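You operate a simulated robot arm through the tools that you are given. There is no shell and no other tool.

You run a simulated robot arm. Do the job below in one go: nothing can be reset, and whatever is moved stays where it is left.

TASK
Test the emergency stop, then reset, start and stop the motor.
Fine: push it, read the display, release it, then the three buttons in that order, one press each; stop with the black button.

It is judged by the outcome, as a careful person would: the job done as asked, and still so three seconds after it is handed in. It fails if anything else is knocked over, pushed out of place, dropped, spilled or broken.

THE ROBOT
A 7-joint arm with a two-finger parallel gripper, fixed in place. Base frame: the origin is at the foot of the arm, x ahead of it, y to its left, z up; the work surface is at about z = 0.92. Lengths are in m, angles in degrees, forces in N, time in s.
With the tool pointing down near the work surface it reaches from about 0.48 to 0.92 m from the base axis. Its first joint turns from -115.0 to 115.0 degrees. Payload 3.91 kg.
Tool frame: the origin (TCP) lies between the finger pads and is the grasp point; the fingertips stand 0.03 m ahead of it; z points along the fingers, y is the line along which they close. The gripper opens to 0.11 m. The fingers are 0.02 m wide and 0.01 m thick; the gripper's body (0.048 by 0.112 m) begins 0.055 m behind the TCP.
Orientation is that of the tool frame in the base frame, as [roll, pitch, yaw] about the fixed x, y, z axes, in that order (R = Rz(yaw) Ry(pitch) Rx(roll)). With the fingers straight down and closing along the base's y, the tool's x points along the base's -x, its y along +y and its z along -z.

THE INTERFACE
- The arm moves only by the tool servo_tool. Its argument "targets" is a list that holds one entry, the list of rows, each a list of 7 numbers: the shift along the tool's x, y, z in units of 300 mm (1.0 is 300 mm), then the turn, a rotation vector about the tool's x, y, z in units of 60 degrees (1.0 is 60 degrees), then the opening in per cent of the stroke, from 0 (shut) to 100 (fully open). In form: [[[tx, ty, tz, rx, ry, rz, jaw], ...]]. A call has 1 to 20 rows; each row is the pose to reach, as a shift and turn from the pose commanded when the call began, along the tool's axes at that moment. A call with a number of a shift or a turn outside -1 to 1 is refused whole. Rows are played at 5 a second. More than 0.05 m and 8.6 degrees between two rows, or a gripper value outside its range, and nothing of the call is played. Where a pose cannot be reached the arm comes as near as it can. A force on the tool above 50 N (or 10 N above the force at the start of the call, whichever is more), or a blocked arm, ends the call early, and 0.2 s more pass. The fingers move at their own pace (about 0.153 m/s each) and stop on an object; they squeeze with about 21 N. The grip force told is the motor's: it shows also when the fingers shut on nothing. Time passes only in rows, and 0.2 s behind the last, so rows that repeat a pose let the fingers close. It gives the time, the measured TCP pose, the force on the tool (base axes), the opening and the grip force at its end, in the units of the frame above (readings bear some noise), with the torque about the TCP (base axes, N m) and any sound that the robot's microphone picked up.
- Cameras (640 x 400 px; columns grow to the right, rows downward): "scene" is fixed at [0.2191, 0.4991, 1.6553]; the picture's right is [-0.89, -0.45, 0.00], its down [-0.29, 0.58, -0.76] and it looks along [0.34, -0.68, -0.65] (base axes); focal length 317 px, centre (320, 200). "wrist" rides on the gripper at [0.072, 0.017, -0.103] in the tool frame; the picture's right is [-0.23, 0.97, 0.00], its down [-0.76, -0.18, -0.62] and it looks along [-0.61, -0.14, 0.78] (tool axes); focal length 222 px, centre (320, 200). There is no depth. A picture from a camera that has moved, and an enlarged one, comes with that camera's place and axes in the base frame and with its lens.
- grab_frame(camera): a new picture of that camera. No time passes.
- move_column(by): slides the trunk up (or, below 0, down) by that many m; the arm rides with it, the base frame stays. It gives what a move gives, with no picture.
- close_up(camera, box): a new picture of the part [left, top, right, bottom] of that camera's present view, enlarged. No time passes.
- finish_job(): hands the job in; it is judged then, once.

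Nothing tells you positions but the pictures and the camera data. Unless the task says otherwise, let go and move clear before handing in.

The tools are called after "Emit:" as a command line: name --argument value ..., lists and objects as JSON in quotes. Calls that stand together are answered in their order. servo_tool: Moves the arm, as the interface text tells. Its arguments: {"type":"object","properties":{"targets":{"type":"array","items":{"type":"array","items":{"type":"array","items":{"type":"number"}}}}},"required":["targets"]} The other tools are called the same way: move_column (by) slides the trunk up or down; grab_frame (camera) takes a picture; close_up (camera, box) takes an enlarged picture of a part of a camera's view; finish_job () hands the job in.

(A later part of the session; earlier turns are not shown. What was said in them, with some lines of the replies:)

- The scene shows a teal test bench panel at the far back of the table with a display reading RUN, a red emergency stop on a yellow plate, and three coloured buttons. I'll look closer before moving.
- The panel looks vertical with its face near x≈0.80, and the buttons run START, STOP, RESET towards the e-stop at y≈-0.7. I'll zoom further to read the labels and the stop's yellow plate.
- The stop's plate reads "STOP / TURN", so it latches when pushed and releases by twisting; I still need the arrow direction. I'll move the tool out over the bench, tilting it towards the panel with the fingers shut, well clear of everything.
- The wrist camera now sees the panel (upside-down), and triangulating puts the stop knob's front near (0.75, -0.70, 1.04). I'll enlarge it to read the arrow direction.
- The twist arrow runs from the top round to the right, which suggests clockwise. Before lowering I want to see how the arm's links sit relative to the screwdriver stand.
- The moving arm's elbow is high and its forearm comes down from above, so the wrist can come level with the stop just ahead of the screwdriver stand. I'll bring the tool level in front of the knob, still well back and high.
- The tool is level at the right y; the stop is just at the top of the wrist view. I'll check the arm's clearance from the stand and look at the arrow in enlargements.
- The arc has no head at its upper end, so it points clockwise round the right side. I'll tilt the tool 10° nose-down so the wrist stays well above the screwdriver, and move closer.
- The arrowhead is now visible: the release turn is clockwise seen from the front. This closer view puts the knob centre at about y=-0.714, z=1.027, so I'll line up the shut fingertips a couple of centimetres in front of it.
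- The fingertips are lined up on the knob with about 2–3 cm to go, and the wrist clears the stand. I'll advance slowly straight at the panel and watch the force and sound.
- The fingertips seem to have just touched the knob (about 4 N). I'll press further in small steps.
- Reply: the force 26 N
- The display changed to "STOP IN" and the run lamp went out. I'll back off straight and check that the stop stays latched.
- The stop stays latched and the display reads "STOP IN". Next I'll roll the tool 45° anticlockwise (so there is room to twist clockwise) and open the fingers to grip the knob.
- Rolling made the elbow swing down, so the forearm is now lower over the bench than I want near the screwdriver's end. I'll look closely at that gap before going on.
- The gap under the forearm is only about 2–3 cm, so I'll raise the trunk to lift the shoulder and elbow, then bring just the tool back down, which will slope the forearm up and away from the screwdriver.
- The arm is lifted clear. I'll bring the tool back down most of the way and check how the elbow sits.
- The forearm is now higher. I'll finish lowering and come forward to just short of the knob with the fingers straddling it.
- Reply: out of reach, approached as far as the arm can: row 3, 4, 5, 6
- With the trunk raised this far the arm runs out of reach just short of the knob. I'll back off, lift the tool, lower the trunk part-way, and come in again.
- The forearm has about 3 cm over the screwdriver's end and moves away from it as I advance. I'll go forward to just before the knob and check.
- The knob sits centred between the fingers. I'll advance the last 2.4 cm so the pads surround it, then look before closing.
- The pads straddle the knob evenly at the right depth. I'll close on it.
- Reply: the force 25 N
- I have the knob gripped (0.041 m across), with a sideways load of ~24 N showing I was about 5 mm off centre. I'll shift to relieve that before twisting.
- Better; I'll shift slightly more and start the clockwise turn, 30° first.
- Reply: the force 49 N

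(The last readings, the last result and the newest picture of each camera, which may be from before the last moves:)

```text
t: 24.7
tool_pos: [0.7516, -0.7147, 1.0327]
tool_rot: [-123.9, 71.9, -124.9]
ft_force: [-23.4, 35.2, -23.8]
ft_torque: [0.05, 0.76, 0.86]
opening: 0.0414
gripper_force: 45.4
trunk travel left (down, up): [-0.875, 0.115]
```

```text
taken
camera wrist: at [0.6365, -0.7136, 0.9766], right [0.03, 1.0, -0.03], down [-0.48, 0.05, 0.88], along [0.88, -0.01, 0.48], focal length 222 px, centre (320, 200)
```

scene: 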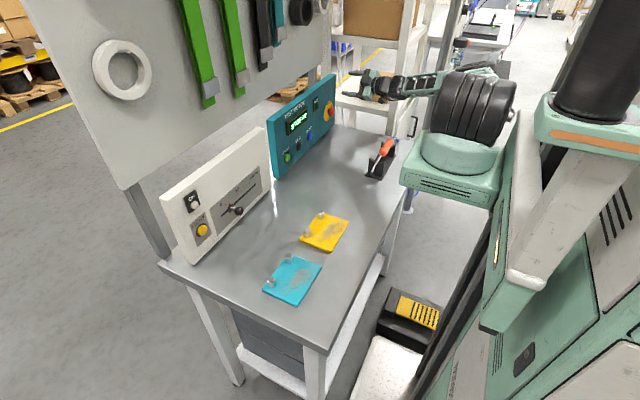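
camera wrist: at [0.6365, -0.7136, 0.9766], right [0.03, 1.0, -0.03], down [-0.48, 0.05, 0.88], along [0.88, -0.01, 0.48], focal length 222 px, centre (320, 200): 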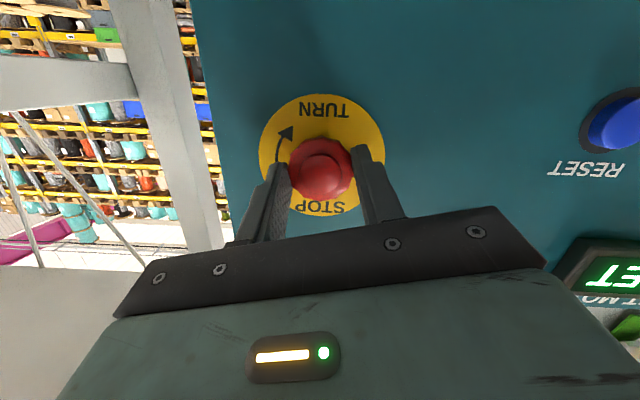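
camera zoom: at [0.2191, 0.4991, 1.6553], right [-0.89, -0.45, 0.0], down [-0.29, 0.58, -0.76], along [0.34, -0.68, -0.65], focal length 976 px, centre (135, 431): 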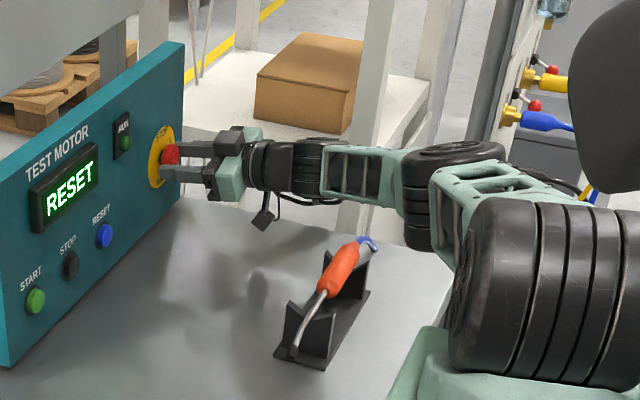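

The display now reads "RESET", so the stop has released. I'll open the fingers and back straight off.

Emit:
servo_tool --targets '[[[0, 0, 0, 0, 0, 0, 50], [0, 0, 0, 0, 0, 0, 70], [0, 0, 0, 0, 0, 0, 70], [0.0087, 0, -0.0492, 0, 0, 0, 70], [0.0174, 0, -0.0985, 0, 0, 0, 70], [0.026, 0, -0.1477, 0, 0, 0, 70], [0.0347, 0, -0.197, 0, 0, 0, 70], [0.0347, 0, -0.197, 0, 0, 0, 70]]]'

Emit:
close_up --camera "scene" --box '[280, 60, 480, 190]'

Emit:
grab_frame --camera "wrist"

```text
t: 26.5
tool_pos: [0.6912, -0.7183, 1.0351]
tool_rot: [-123.0, 72.0, -124.2]
ft_force: [0.0, 0.3, -0.5]
ft_torque: [0.02, 0.02, -0.01]
opening: 0.077
gripper_force: 0.0
trunk travel left (down, up): [-0.875, 0.115]
```

```text
3.08 times, centred on (380, 125) of scene
camera zoom: at [0.2191, 0.4991, 1.6553], right [-0.89, -0.45, 0.0], down [-0.29, 0.58, -0.76], along [0.34, -0.68, -0.65], focal length 976 px, centre (135, 431)
```

zoom: 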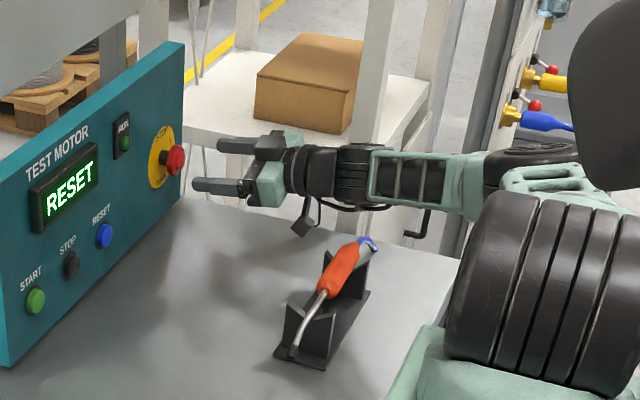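

```text
taken
camera wrist: at [0.5781, -0.7171, 0.9802], right [0.04, 1.0, -0.04], down [-0.48, 0.05, 0.88], along [0.88, -0.02, 0.48], focal length 222 px, centre (320, 200)
```

wrist: 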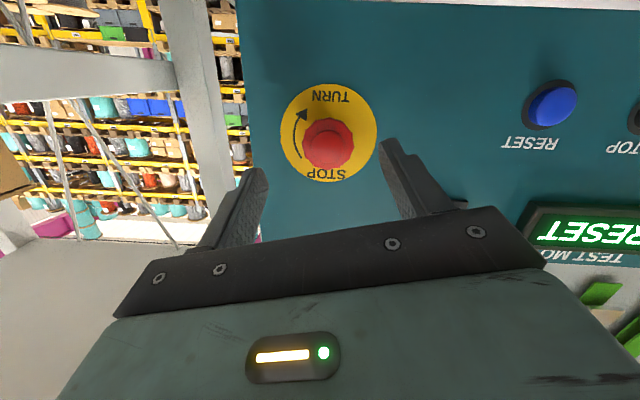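

The stop is out and the display asks for RESET. I'll lift the tool clear, undo the remaining roll and shut the fingers for pressing buttons.

Emit:
servo_tool --targets '[[[-0.0843, -0.0237, -0.0318, -0.0109, 0, 0.0616, 60], [-0.1686, -0.0474, -0.0636, -0.0217, 0, 0.1231, 40], [-0.2529, -0.0712, -0.0953, -0.0326, 0, 0.1847, 20], [-0.3372, -0.0949, -0.1271, -0.0434, 0, 0.2462, 0], [-0.3372, -0.0949, -0.1271, -0.0434, 0, 0.2462, 0]]]'

Emit:
close_up --camera "scene" --box '[250, 50, 480, 200]'

```text
t: 27.7
tool_pos: [0.6707, -0.7195, 1.1447]
tool_rot: [179.5, 80.0, 179.8]
ft_force: [0.5, 0.3, -0.3]
ft_torque: [-0.02, 0.02, -0.02]
opening: 0.0
gripper_force: 21.3
trunk travel left (down, up): [-0.875, 0.115]
```

```text
2.67 times, centred on (365, 125) of scene
camera zoom: at [0.2191, 0.4991, 1.6553], right [-0.89, -0.45, 0.0], down [-0.29, 0.58, -0.76], along [0.34, -0.68, -0.65], focal length 846 px, centre (200, 400)
```

zoom: 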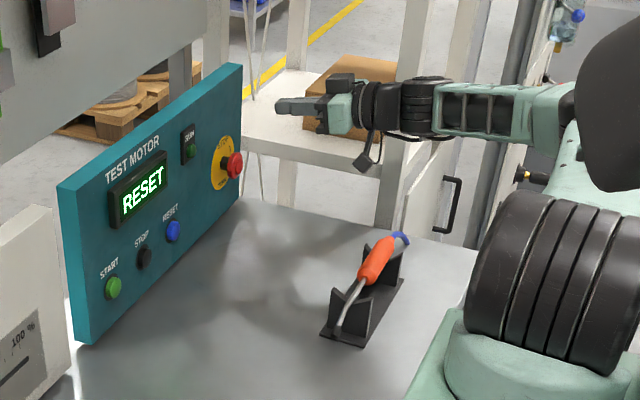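

I'll raise the trunk again (the buttons are nearer, so reach is fine) to keep the forearm high over the stand.

Emit:
move_column --by 0.1

```text
t: 29.0
tool_pos: [0.6705, -0.7195, 1.2461]
tool_rot: [-180.0, 80.0, -180.0]
ft_force: [-0.3, -0.2, 0.1]
ft_torque: [0.0, -0.05, 0.0]
opening: 0.0002
gripper_force: 20.2
trunk travel left (down, up): [-0.975, 0.015]
```

Emit:
servo_tool --targets '[[[0.0607, 0.0802, 0.0063, 0, 0.0417, 0, 0], [0.1213, 0.1604, 0.0125, 0, 0.0833, 0, 0], [0.182, 0.2406, 0.0188, 0, 0.125, 0, 0], [0.2427, 0.3208, 0.025, 0, 0.1667, 0, 0], [0.3033, 0.401, 0.0313, 0, 0.2083, 0, 0], [0.364, 0.4813, 0.0375, 0, 0.25, 0, 0], [0.4246, 0.5615, 0.0438, 0, 0.2917, 0, 0], [0.4853, 0.6417, 0.05, 0, 0.3333, 0, 0], [0.4853, 0.6417, 0.05, 0, 0.3333, 0, 0]]]'

Emit:
grab_frame --camera "wrist"

Emit:
close_up --camera "scene" --box '[250, 50, 480, 200]'

```text
t: 31.0
tool_pos: [0.6592, -0.5266, 1.0996]
tool_rot: [-180.0, 60.0, -180.0]
ft_force: [0.1, 1.1, -0.4]
ft_torque: [0.01, -0.02, -0.03]
opening: 0.0001
gripper_force: 21.0
trunk travel left (down, up): [-0.975, 0.015]
```

```text
taken
camera wrist: at [0.5338, -0.511, 1.0887], right [0.11, 0.97, 0.2], down [-0.16, -0.18, 0.97], along [0.98, -0.14, 0.13], focal length 222 px, centre (320, 200)
```

wrist: 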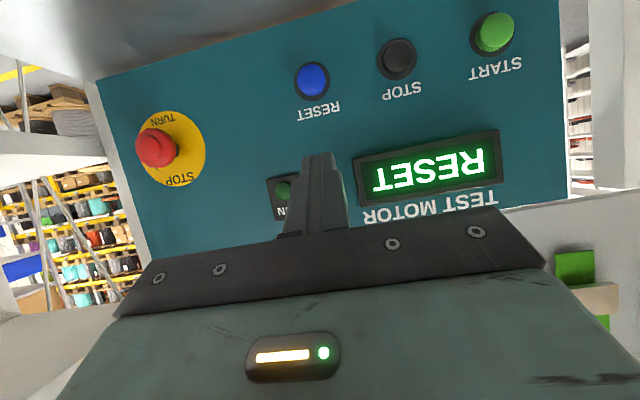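

```text
2.67 times, centred on (365, 125) of scene
camera zoom: at [0.2191, 0.4991, 1.6553], right [-0.89, -0.45, 0.0], down [-0.29, 0.58, -0.76], along [0.34, -0.68, -0.65], focal length 846 px, centre (200, 400)
```

zoom: 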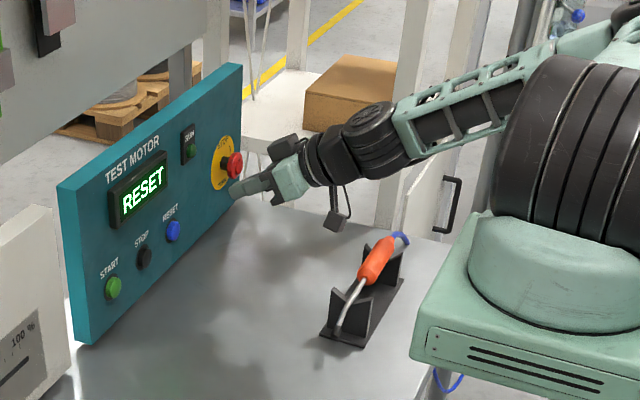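

Good view: with the panel face near x≈0.79, RESET sits at about (0.778, -0.5275, 0.998), STOP at y≈-0.443 and START at y≈-0.356. I'll bring the shut fingertips in front of the blue RESET button.

Emit:
servo_tool --targets '[[[0.0346, -0.0006, 0.0668, 0, 0, 0, 0], [0.0692, -0.0012, 0.1336, 0, 0, 0, 0], [0.1038, -0.0018, 0.2004, 0, 0, 0, 0], [0.1384, -0.0024, 0.2672, 0, 0, 0, 0], [0.173, -0.003, 0.334, 0, 0, 0, 0], [0.173, -0.003, 0.334, 0, 0, 0, 0]]]'

Emit:
grab_frame --camera "wrist"

Emit:
close_up --camera "scene" --box '[250, 80, 400, 190]'

```text
t: 32.4
tool_pos: [0.7217, -0.5277, 1.0054]
tool_rot: [-179.9, 60.0, -179.8]
ft_force: [0.5, -0.3, 0.7]
ft_torque: [0.01, 0.05, -0.01]
opening: 0.0
gripper_force: 21.5
trunk travel left (down, up): [-0.975, 0.015]
```

```text
taken
camera wrist: at [0.5957, -0.5123, 0.9947], right [0.11, 0.97, 0.2], down [-0.16, -0.18, 0.97], along [0.98, -0.14, 0.13], focal length 222 px, centre (320, 200)
```

wrist: 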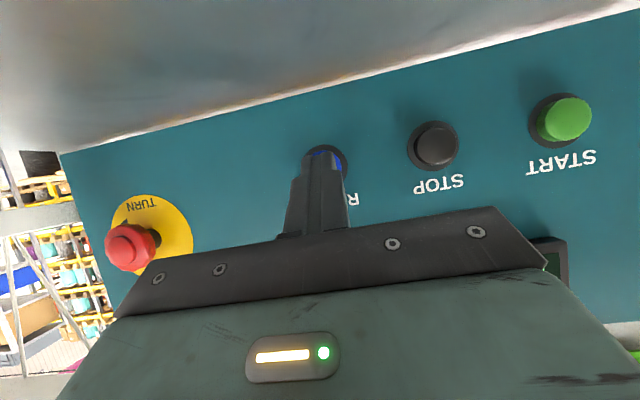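

```text
3.64 times, centred on (325, 135) of scene
camera zoom: at [0.2191, 0.4991, 1.6553], right [-0.89, -0.45, 0.0], down [-0.29, 0.58, -0.76], along [0.34, -0.68, -0.65], focal length 1154 px, centre (302, 436)
```

zoom: 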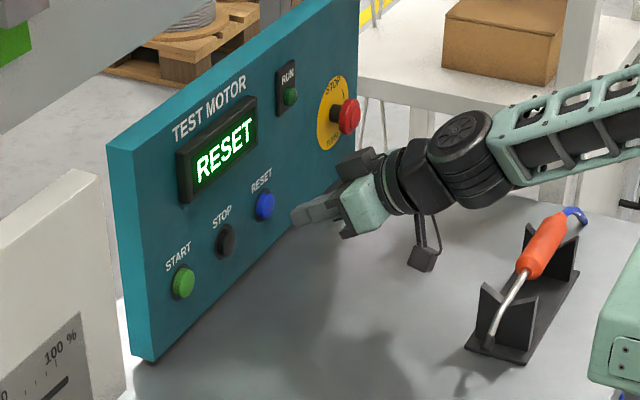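

The fingertips are lined up with the blue button. I'll advance slowly towards it.

Emit:
servo_tool --targets '[[[-0.008, 0, 0.0339, 0, 0, 0, 0], [-0.0197, 0, 0.0541, 0, 0, 0, 0], [-0.0247, 0, 0.0627, 0, 0, 0, 0], [-0.028, 0, 0.0685, 0, 0, 0, 0], [-0.0313, 0, 0.0743, 0, 0, 0, 0]]]'

Emit:
close_up --camera "scene" --box '[250, 80, 370, 170]'

Emit:
grab_frame --camera "wrist"

```text
t: 33.6
tool_pos: [0.7451, -0.5273, 1.0017]
tool_rot: [179.9, 59.9, 179.9]
ft_force: [0.3, -0.3, 0.2]
ft_torque: [-0.01, -0.01, -0.03]
opening: 0.0
gripper_force: 21.5
trunk travel left (down, up): [-0.975, 0.015]
```

```text
4.44 times, centred on (310, 125) of scene
camera zoom: at [0.2191, 0.4991, 1.6553], right [-0.89, -0.45, 0.0], down [-0.29, 0.58, -0.76], along [0.34, -0.68, -0.65], focal length 1410 px, centre (364, 533)
```

zoom: 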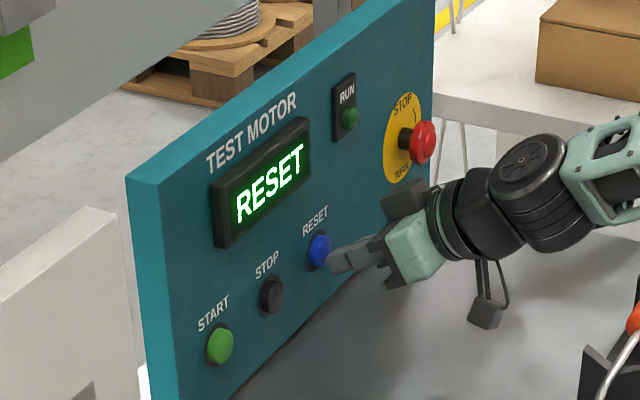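

```text
taken
camera wrist: at [0.6202, -0.5115, 0.9911], right [0.11, 0.97, 0.2], down [-0.16, -0.18, 0.97], along [0.98, -0.14, 0.13], focal length 222 px, centre (320, 200)
```

wrist: 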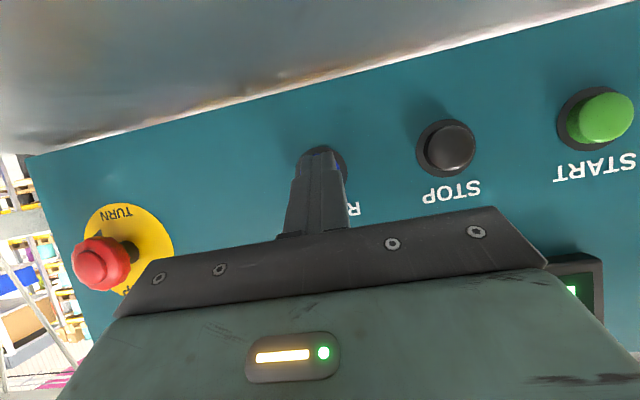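

Not touching yet. I'll go on in 2 mm steps.

Emit:
servo_tool --targets '[[[-0.0033, 0, 0.0058, 0, 0, 0, 0], [-0.0067, 0, 0.0115, 0, 0, 0, 0], [-0.01, 0, 0.0173, 0, 0, 0, 0]]]'

Emit:
close_up --camera "scene" --box '[250, 80, 370, 170]'

```text
t: 34.4
tool_pos: [0.7507, -0.5284, 1.0014]
tool_rot: [179.9, 59.9, -179.9]
ft_force: [-2.9, 1.3, 0.2]
ft_torque: [-0.03, 0.03, -0.05]
opening: 0.0003
gripper_force: 20.9
trunk travel left (down, up): [-0.975, 0.015]
heard: click
```

```text
4.44 times, centred on (310, 125) of scene
camera zoom: at [0.2191, 0.4991, 1.6553], right [-0.89, -0.45, 0.0], down [-0.29, 0.58, -0.76], along [0.34, -0.68, -0.65], focal length 1410 px, centre (364, 533)
```

zoom: 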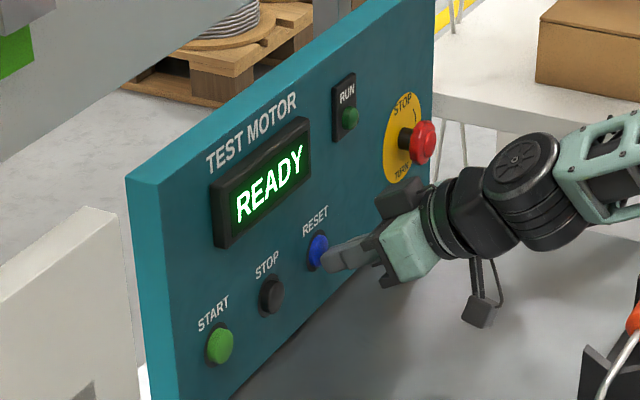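

A click was heard and the display reads "READY". I'll back off 5 cm and slide over to the green START button.

Emit:
servo_tool --targets '[[[0.0417, 0, -0.0722, 0, 0, 0, 0], [0.0833, 0, -0.1443, 0, 0, 0, 0], [0.0833, 0.115, -0.1443, 0, 0, 0, 0], [0.0833, 0.23, -0.1443, 0, 0, 0, 0], [0.0833, 0.345, -0.1443, 0, 0, 0, 0], [0.0833, 0.46, -0.1443, 0, 0, 0, 0], [0.0833, 0.573, -0.1443, 0, 0, 0, 0], [0.0833, 0.573, -0.1443, 0, 0, 0, 0]]]'

Emit:
grab_frame --camera "wrist"

Emit:
close_up --camera "scene" --box '[250, 60, 450, 190]'

```text
t: 36.2
tool_pos: [0.6996, -0.3565, 1.0025]
tool_rot: [180.0, 60.0, 179.9]
ft_force: [0.3, 0.3, 0.0]
ft_torque: [0.0, 0.01, -0.01]
opening: 0.0
gripper_force: 20.8
trunk travel left (down, up): [-0.975, 0.015]
```

```text
taken
camera wrist: at [0.5745, -0.3402, 0.9908], right [0.11, 0.97, 0.2], down [-0.16, -0.18, 0.97], along [0.98, -0.14, 0.13], focal length 222 px, centre (320, 200)
```

wrist: 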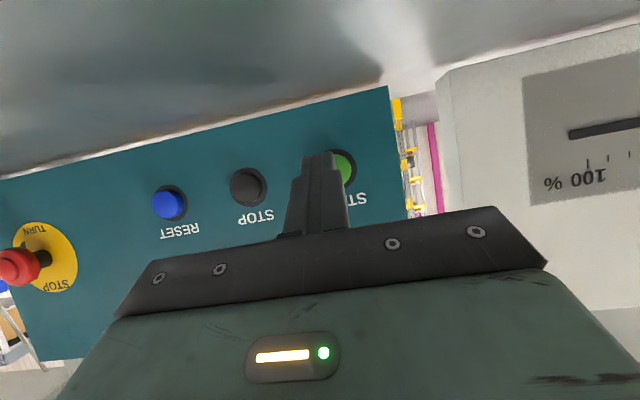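

```text
3.08 times, centred on (350, 125) of scene
camera zoom: at [0.2191, 0.4991, 1.6553], right [-0.89, -0.45, 0.0], down [-0.29, 0.58, -0.76], along [0.34, -0.68, -0.65], focal length 976 px, centre (228, 431)
```

zoom: 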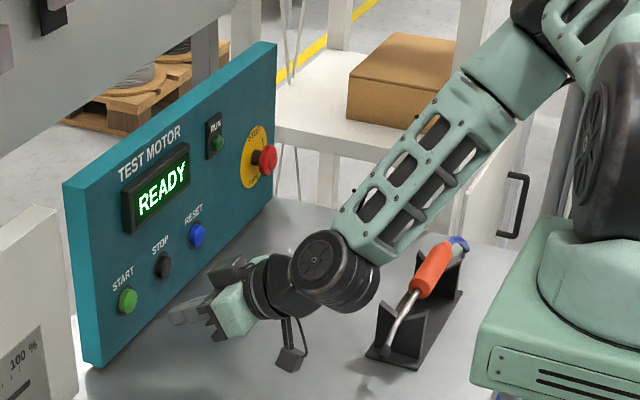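

START is partly hidden behind the fingertips; I'll enlarge to refine its centre.

Emit:
close_up --camera "wrist" --box '[220, 120, 400, 240]'

```text
3.33 times, centred on (310, 180) of wrist
camera zoom: at [0.5745, -0.3402, 0.9908], right [0.11, 0.97, 0.2], down [-0.16, -0.18, 0.97], along [0.98, -0.14, 0.13], focal length 740 px, centre (353, 267)
```

zoom: 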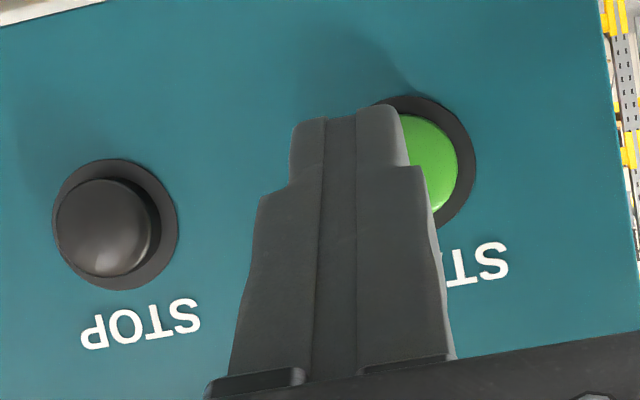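

START's centre works out at y≈-0.349, about 7 mm left of the fingertips. I'll correct that and approach to just short of touching.

Emit:
servo_tool --targets '[[[0, 0.0233, 0, 0, 0, 0, 0], [-0.02, 0.0233, 0.0346, 0, 0, 0, 0], [-0.04, 0.0233, 0.0693, 0, 0, 0, 0], [-0.0567, 0.0233, 0.0982, 0, 0, 0, 0], [-0.0683, 0.0233, 0.1184, 0, 0, 0, 0], [-0.0733, 0.0233, 0.127, 0, 0, 0, 0]]]'

Emit:
close_up --camera "wrist" --box '[220, 120, 400, 240]'

Emit:
close_up --camera "scene" --box '[250, 80, 370, 170]'

```text
t: 37.6
tool_pos: [0.7442, -0.3495, 1.0029]
tool_rot: [-180.0, 60.0, 179.9]
ft_force: [-0.3, -0.5, 0.4]
ft_torque: [0.02, -0.01, 0.02]
opening: 0.0
gripper_force: 21.5
trunk travel left (down, up): [-0.975, 0.015]
```

```text
3.33 times, centred on (310, 180) of wrist
camera zoom: at [0.6198, -0.3339, 0.9904], right [0.11, 0.97, 0.2], down [-0.16, -0.18, 0.97], along [0.98, -0.14, 0.13], focal length 740 px, centre (353, 267)
```

zoom: 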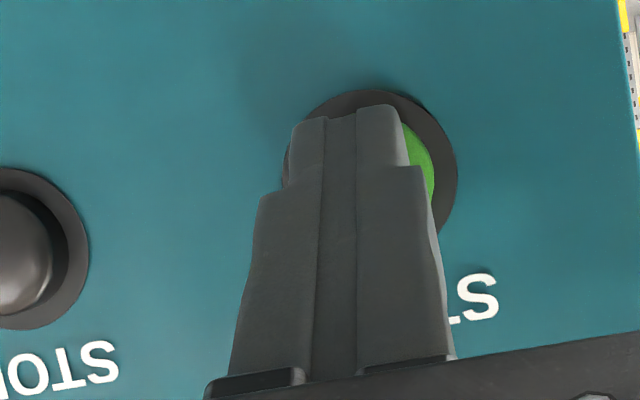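

```text
4.44 times, centred on (310, 125) of scene
camera zoom: at [0.2191, 0.4991, 1.6553], right [-0.89, -0.45, 0.0], down [-0.29, 0.58, -0.76], along [0.34, -0.68, -0.65], focal length 1410 px, centre (364, 533)
```

zoom: 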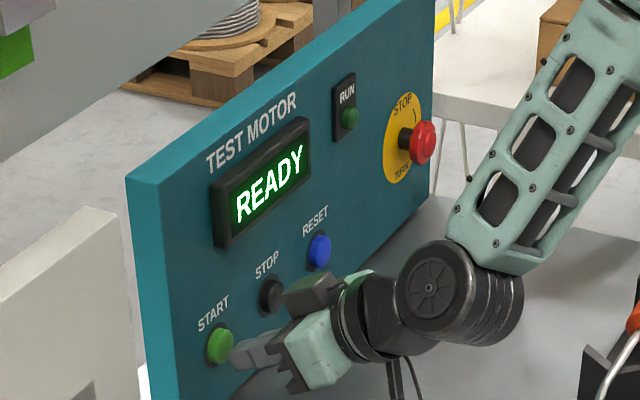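

The tips are centred on the green button. I'll press on in 2 mm steps.

Emit:
servo_tool --targets '[[[-0.0033, 0, 0.0058, 0, 0, 0, 0], [-0.0067, 0, 0.0115, 0, 0, 0, 0], [-0.01, 0, 0.0173, 0, 0, 0, 0], [-0.0133, 0, 0.0231, 0, 0, 0, 0]]]'

Emit:
close_up --camera "scene" --box '[250, 80, 370, 170]'

```text
t: 38.6
tool_pos: [0.752, -0.3498, 1.0003]
tool_rot: [-180.0, 59.8, 180.0]
ft_force: [-4.2, 0.7, -1.7]
ft_torque: [0.02, 0.07, 0.01]
opening: 0.0
gripper_force: 21.1
trunk travel left (down, up): [-0.975, 0.015]
heard: click
```

```text
4.44 times, centred on (310, 125) of scene
camera zoom: at [0.2191, 0.4991, 1.6553], right [-0.89, -0.45, 0.0], down [-0.29, 0.58, -0.76], along [0.34, -0.68, -0.65], focal length 1410 px, centre (364, 533)
```

zoom: 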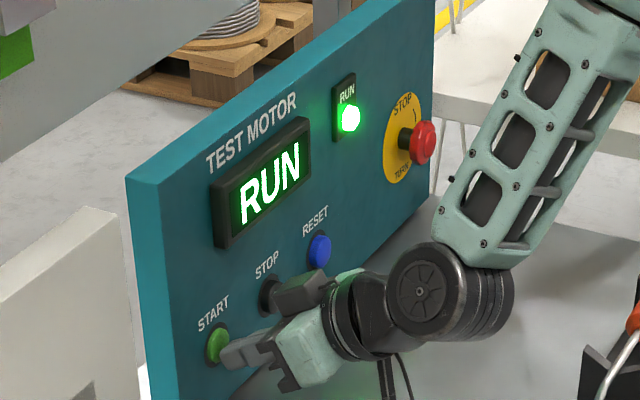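

The motor is running: display "RUN", lamp lit. I'll back off and move over to the black STOP button at y≈-0.440.

Emit:
servo_tool --targets '[[[0.0417, 0, -0.0722, 0, 0, 0, 0], [0.0833, 0, -0.1443, 0, 0, 0, 0], [0.0833, -0.1, -0.1443, 0, 0, 0, 0], [0.0833, -0.2, -0.1443, 0, 0, 0, 0], [0.0833, -0.3, -0.1443, 0, 0, 0, 0], [0.0833, -0.3, -0.1443, 0, 0, 0, 0]]]'

Emit:
close_up --camera "wrist" --box '[220, 120, 400, 240]'

Emit:
close_up --camera "scene" --box '[250, 80, 370, 170]'

```text
t: 40.0
tool_pos: [0.7061, -0.4397, 1.0024]
tool_rot: [-180.0, 60.0, -179.9]
ft_force: [-0.4, 0.0, 0.5]
ft_torque: [0.01, -0.02, 0.02]
opening: 0.0
gripper_force: 20.9
trunk travel left (down, up): [-0.975, 0.015]
```

```text
3.33 times, centred on (310, 180) of wrist
camera zoom: at [0.5788, -0.4239, 0.9902], right [0.11, 0.97, 0.2], down [-0.16, -0.18, 0.97], along [0.98, -0.14, 0.13], focal length 740 px, centre (353, 267)
```

zoom: 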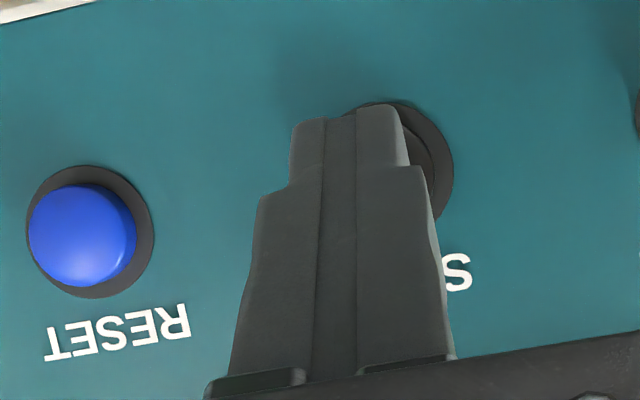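

```text
4.44 times, centred on (310, 125) of scene
camera zoom: at [0.2191, 0.4991, 1.6553], right [-0.89, -0.45, 0.0], down [-0.29, 0.58, -0.76], along [0.34, -0.68, -0.65], focal length 1410 px, centre (364, 533)
```

zoom: 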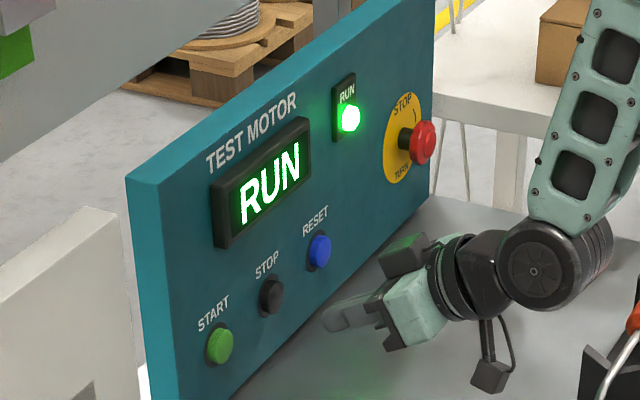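

Aligned with the black button to within ~1–2 mm, motor still running. I'll approach to just short of contact.

Emit:
servo_tool --targets '[[[0, 0.003, 0, 0, 0, 0, 0], [-0.02, 0.003, 0.0346, 0, 0, 0, 0], [-0.04, 0.003, 0.0693, 0, 0, 0, 0], [-0.0567, 0.003, 0.0982, 0, 0, 0, 0], [-0.065, 0.003, 0.1126, 0, 0, 0, 0], [-0.07, 0.003, 0.1212, 0, 0, 0, 0]]]'

Emit:
close_up --camera "wrist" --box '[220, 120, 400, 240]'

Emit:
close_up --camera "scene" --box '[250, 80, 370, 170]'

```text
t: 41.4
tool_pos: [0.7457, -0.4382, 1.0016]
tool_rot: [179.9, 60.0, -179.9]
ft_force: [-0.2, -0.2, -0.3]
ft_torque: [-0.01, 0.01, -0.02]
opening: 0.0002
gripper_force: 21.7
trunk travel left (down, up): [-0.975, 0.015]
```

```text
3.33 times, centred on (310, 180) of wrist
camera zoom: at [0.6204, -0.4222, 0.9904], right [0.11, 0.97, 0.2], down [-0.16, -0.18, 0.97], along [0.98, -0.14, 0.13], focal length 740 px, centre (353, 267)
```

zoom: 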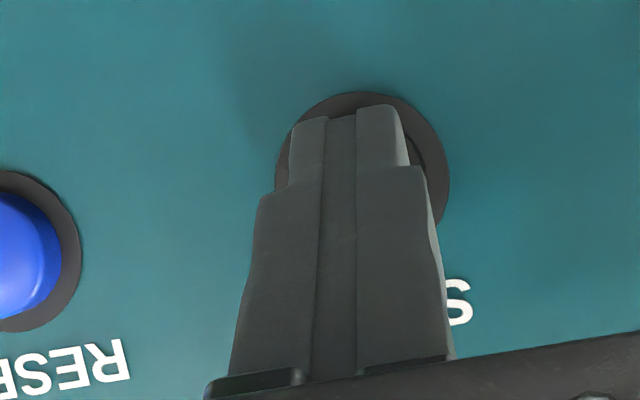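

```text
4.44 times, centred on (310, 125) of scene
camera zoom: at [0.2191, 0.4991, 1.6553], right [-0.89, -0.45, 0.0], down [-0.29, 0.58, -0.76], along [0.34, -0.68, -0.65], focal length 1410 px, centre (364, 533)
```

zoom: 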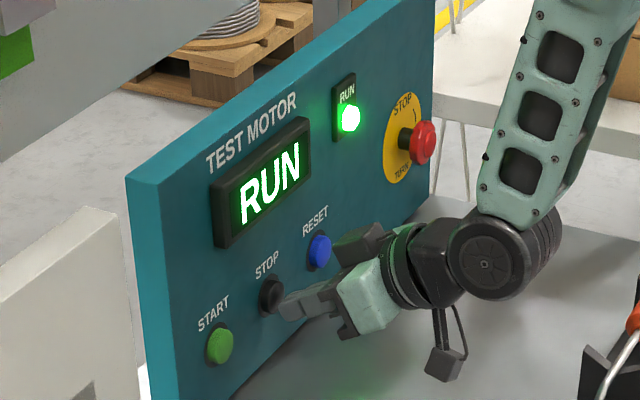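

Centred on the STOP button and just short of it. I'll press in 2 mm steps.

Emit:
servo_tool --targets '[[[-0.0033, 0, 0.0058, 0, 0, 0, 0], [-0.0067, 0, 0.0115, 0, 0, 0, 0], [-0.01, 0, 0.0173, 0, 0, 0, 0], [-0.0125, 0, 0.0217, 0, 0, 0, 0]]]'

Emit:
close_up --camera "scene" --box '[250, 80, 370, 170]'

```text
t: 42.4
tool_pos: [0.7518, -0.4378, 1.0003]
tool_rot: [179.9, 59.9, -180.0]
ft_force: [-4.0, 0.3, -1.9]
ft_torque: [0.0, 0.05, -0.05]
opening: 0.0
gripper_force: 21.3
trunk travel left (down, up): [-0.975, 0.015]
heard: click
```

```text
4.44 times, centred on (310, 125) of scene
camera zoom: at [0.2191, 0.4991, 1.6553], right [-0.89, -0.45, 0.0], down [-0.29, 0.58, -0.76], along [0.34, -0.68, -0.65], focal length 1410 px, centre (364, 533)
```

zoom: 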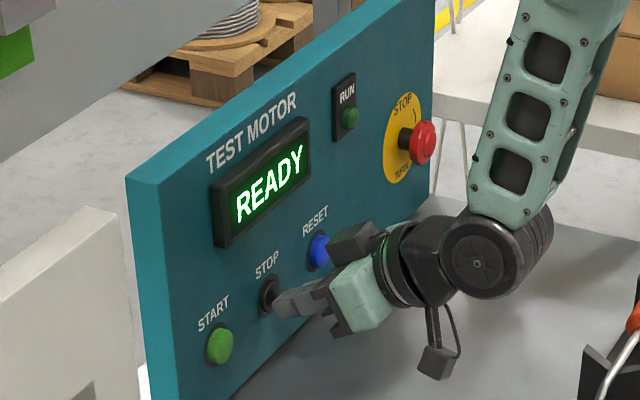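

A click, the display is back to "READY" and the run lamp is off: the motor is stopped. I'll back away and lift clear of the panel and the stand.

Emit:
servo_tool --targets '[[[0.0417, 0, -0.0722, 0, 0, 0, 0], [0.0833, 0, -0.1443, 0, 0, 0, 0], [-0.003, 0, -0.1943, 0, 0, 0, 0], [-0.0897, 0, -0.2443, 0, 0, 0, 0], [-0.1764, 0, -0.2943, 0, 0, 0, 0], [-0.263, 0, -0.3443, 0, 0, 0, 0], [-0.35, 0, -0.3943, 0, 0, 0, 0], [-0.35, 0, -0.3943, 0, 0, 0, 0]]]'

Emit:
grab_frame --camera "scene"

Emit:
close_up --camera "scene" --box '[250, 60, 450, 190]'

Emit:
grab_frame --camera "wrist"

```text
t: 44.2
tool_pos: [0.7042, -0.4367, 1.1521]
tool_rot: [179.9, 60.1, -180.0]
ft_force: [-0.3, -0.7, -0.5]
ft_torque: [-0.01, 0.0, 0.01]
opening: 0.0002
gripper_force: 21.2
trunk travel left (down, up): [-0.975, 0.015]
```

```text
taken
```

scene: 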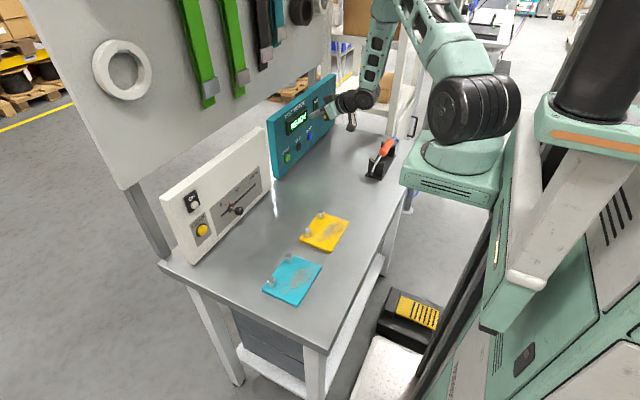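

```text
3.08 times, centred on (350, 125) of scene
camera zoom: at [0.2191, 0.4991, 1.6553], right [-0.89, -0.45, 0.0], down [-0.29, 0.58, -0.76], along [0.34, -0.68, -0.65], focal length 976 px, centre (228, 431)
```

zoom: 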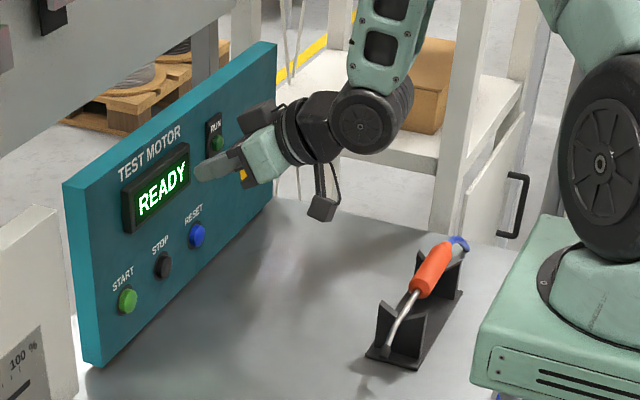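

```text
taken
camera wrist: at [0.5788, -0.4217, 1.1411], right [0.11, 0.97, 0.2], down [-0.16, -0.18, 0.97], along [0.98, -0.14, 0.13], focal length 222 px, centre (320, 200)
```

wrist: 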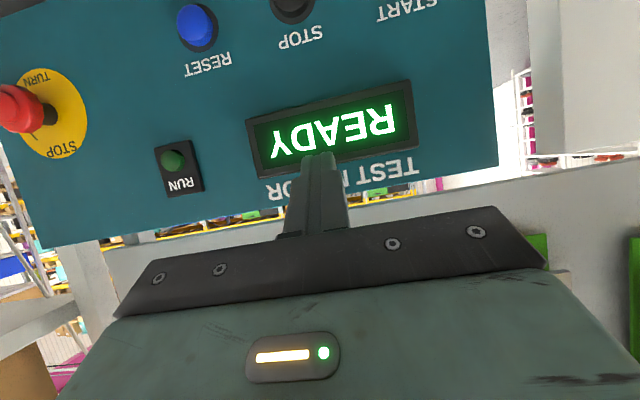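

Everything is still in place and the panel reads "READY". I'll draw the arm a little further back from the panel, then hand in.

Emit:
servo_tool --targets '[[[0.0, 0, -0.1, 0, 0, 0, 0], [0.0, 0, -0.2, 0, 0, 0, 0], [0.0, 0, -0.3, 0, 0, 0, 0], [0.0, 0, -0.3, 0, 0, 0, 0]]]'

Emit:
close_up --camera "scene" --box '[250, 60, 450, 190]'

```text
t: 45.2
tool_pos: [0.6255, -0.4392, 1.1976]
tool_rot: [-179.9, 60.0, 180.0]
ft_force: [-0.6, -0.3, 0.1]
ft_torque: [-0.01, 0.04, 0.02]
opening: 0.0
gripper_force: 21.5
trunk travel left (down, up): [-0.975, 0.015]
```

```text
3.08 times, centred on (350, 125) of scene
camera zoom: at [0.2191, 0.4991, 1.6553], right [-0.89, -0.45, 0.0], down [-0.29, 0.58, -0.76], along [0.34, -0.68, -0.65], focal length 976 px, centre (228, 431)
```

zoom: 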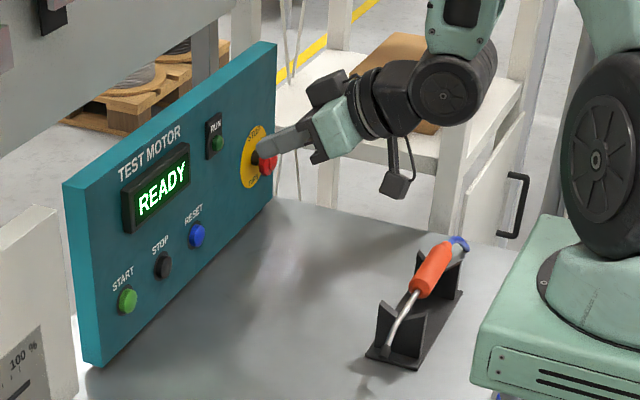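

The stop was pushed (display "STOP IN") and released by turning it ("RESET"). Then RESET gave "READY", START gave "RUN", and the black STOP gave "READY" with the lamp off, one press each. The arm is clear and nothing else has moved, so I'm handing in.

Emit:
finish_job

```text
The job is handed in.
```

The emergency stop test passed, and the motor was then reset, started and stopped with one press of each button. I've handed the job in.

| Step | Display | Run lamp |
|---|---|---|
| Before the test | RUN | on |
| Emergency stop pushed | STOP IN (stayed latched after I let go) | off |
| Emergency stop turned clockwise to release | RESET | off |
| Blue RESET pressed | READY | off |
| Green START pressed | RUN | on |
| Black STOP pressed | READY | off |

Each of the three buttons gave an audible click. The arm is clear of the panel, and nothing else on the bench looks disturbed in the last pictures. I raised the trunk to keep the forearm clear of the screwdriver stand. It ended 0.15 m above where it started, and I left it there.
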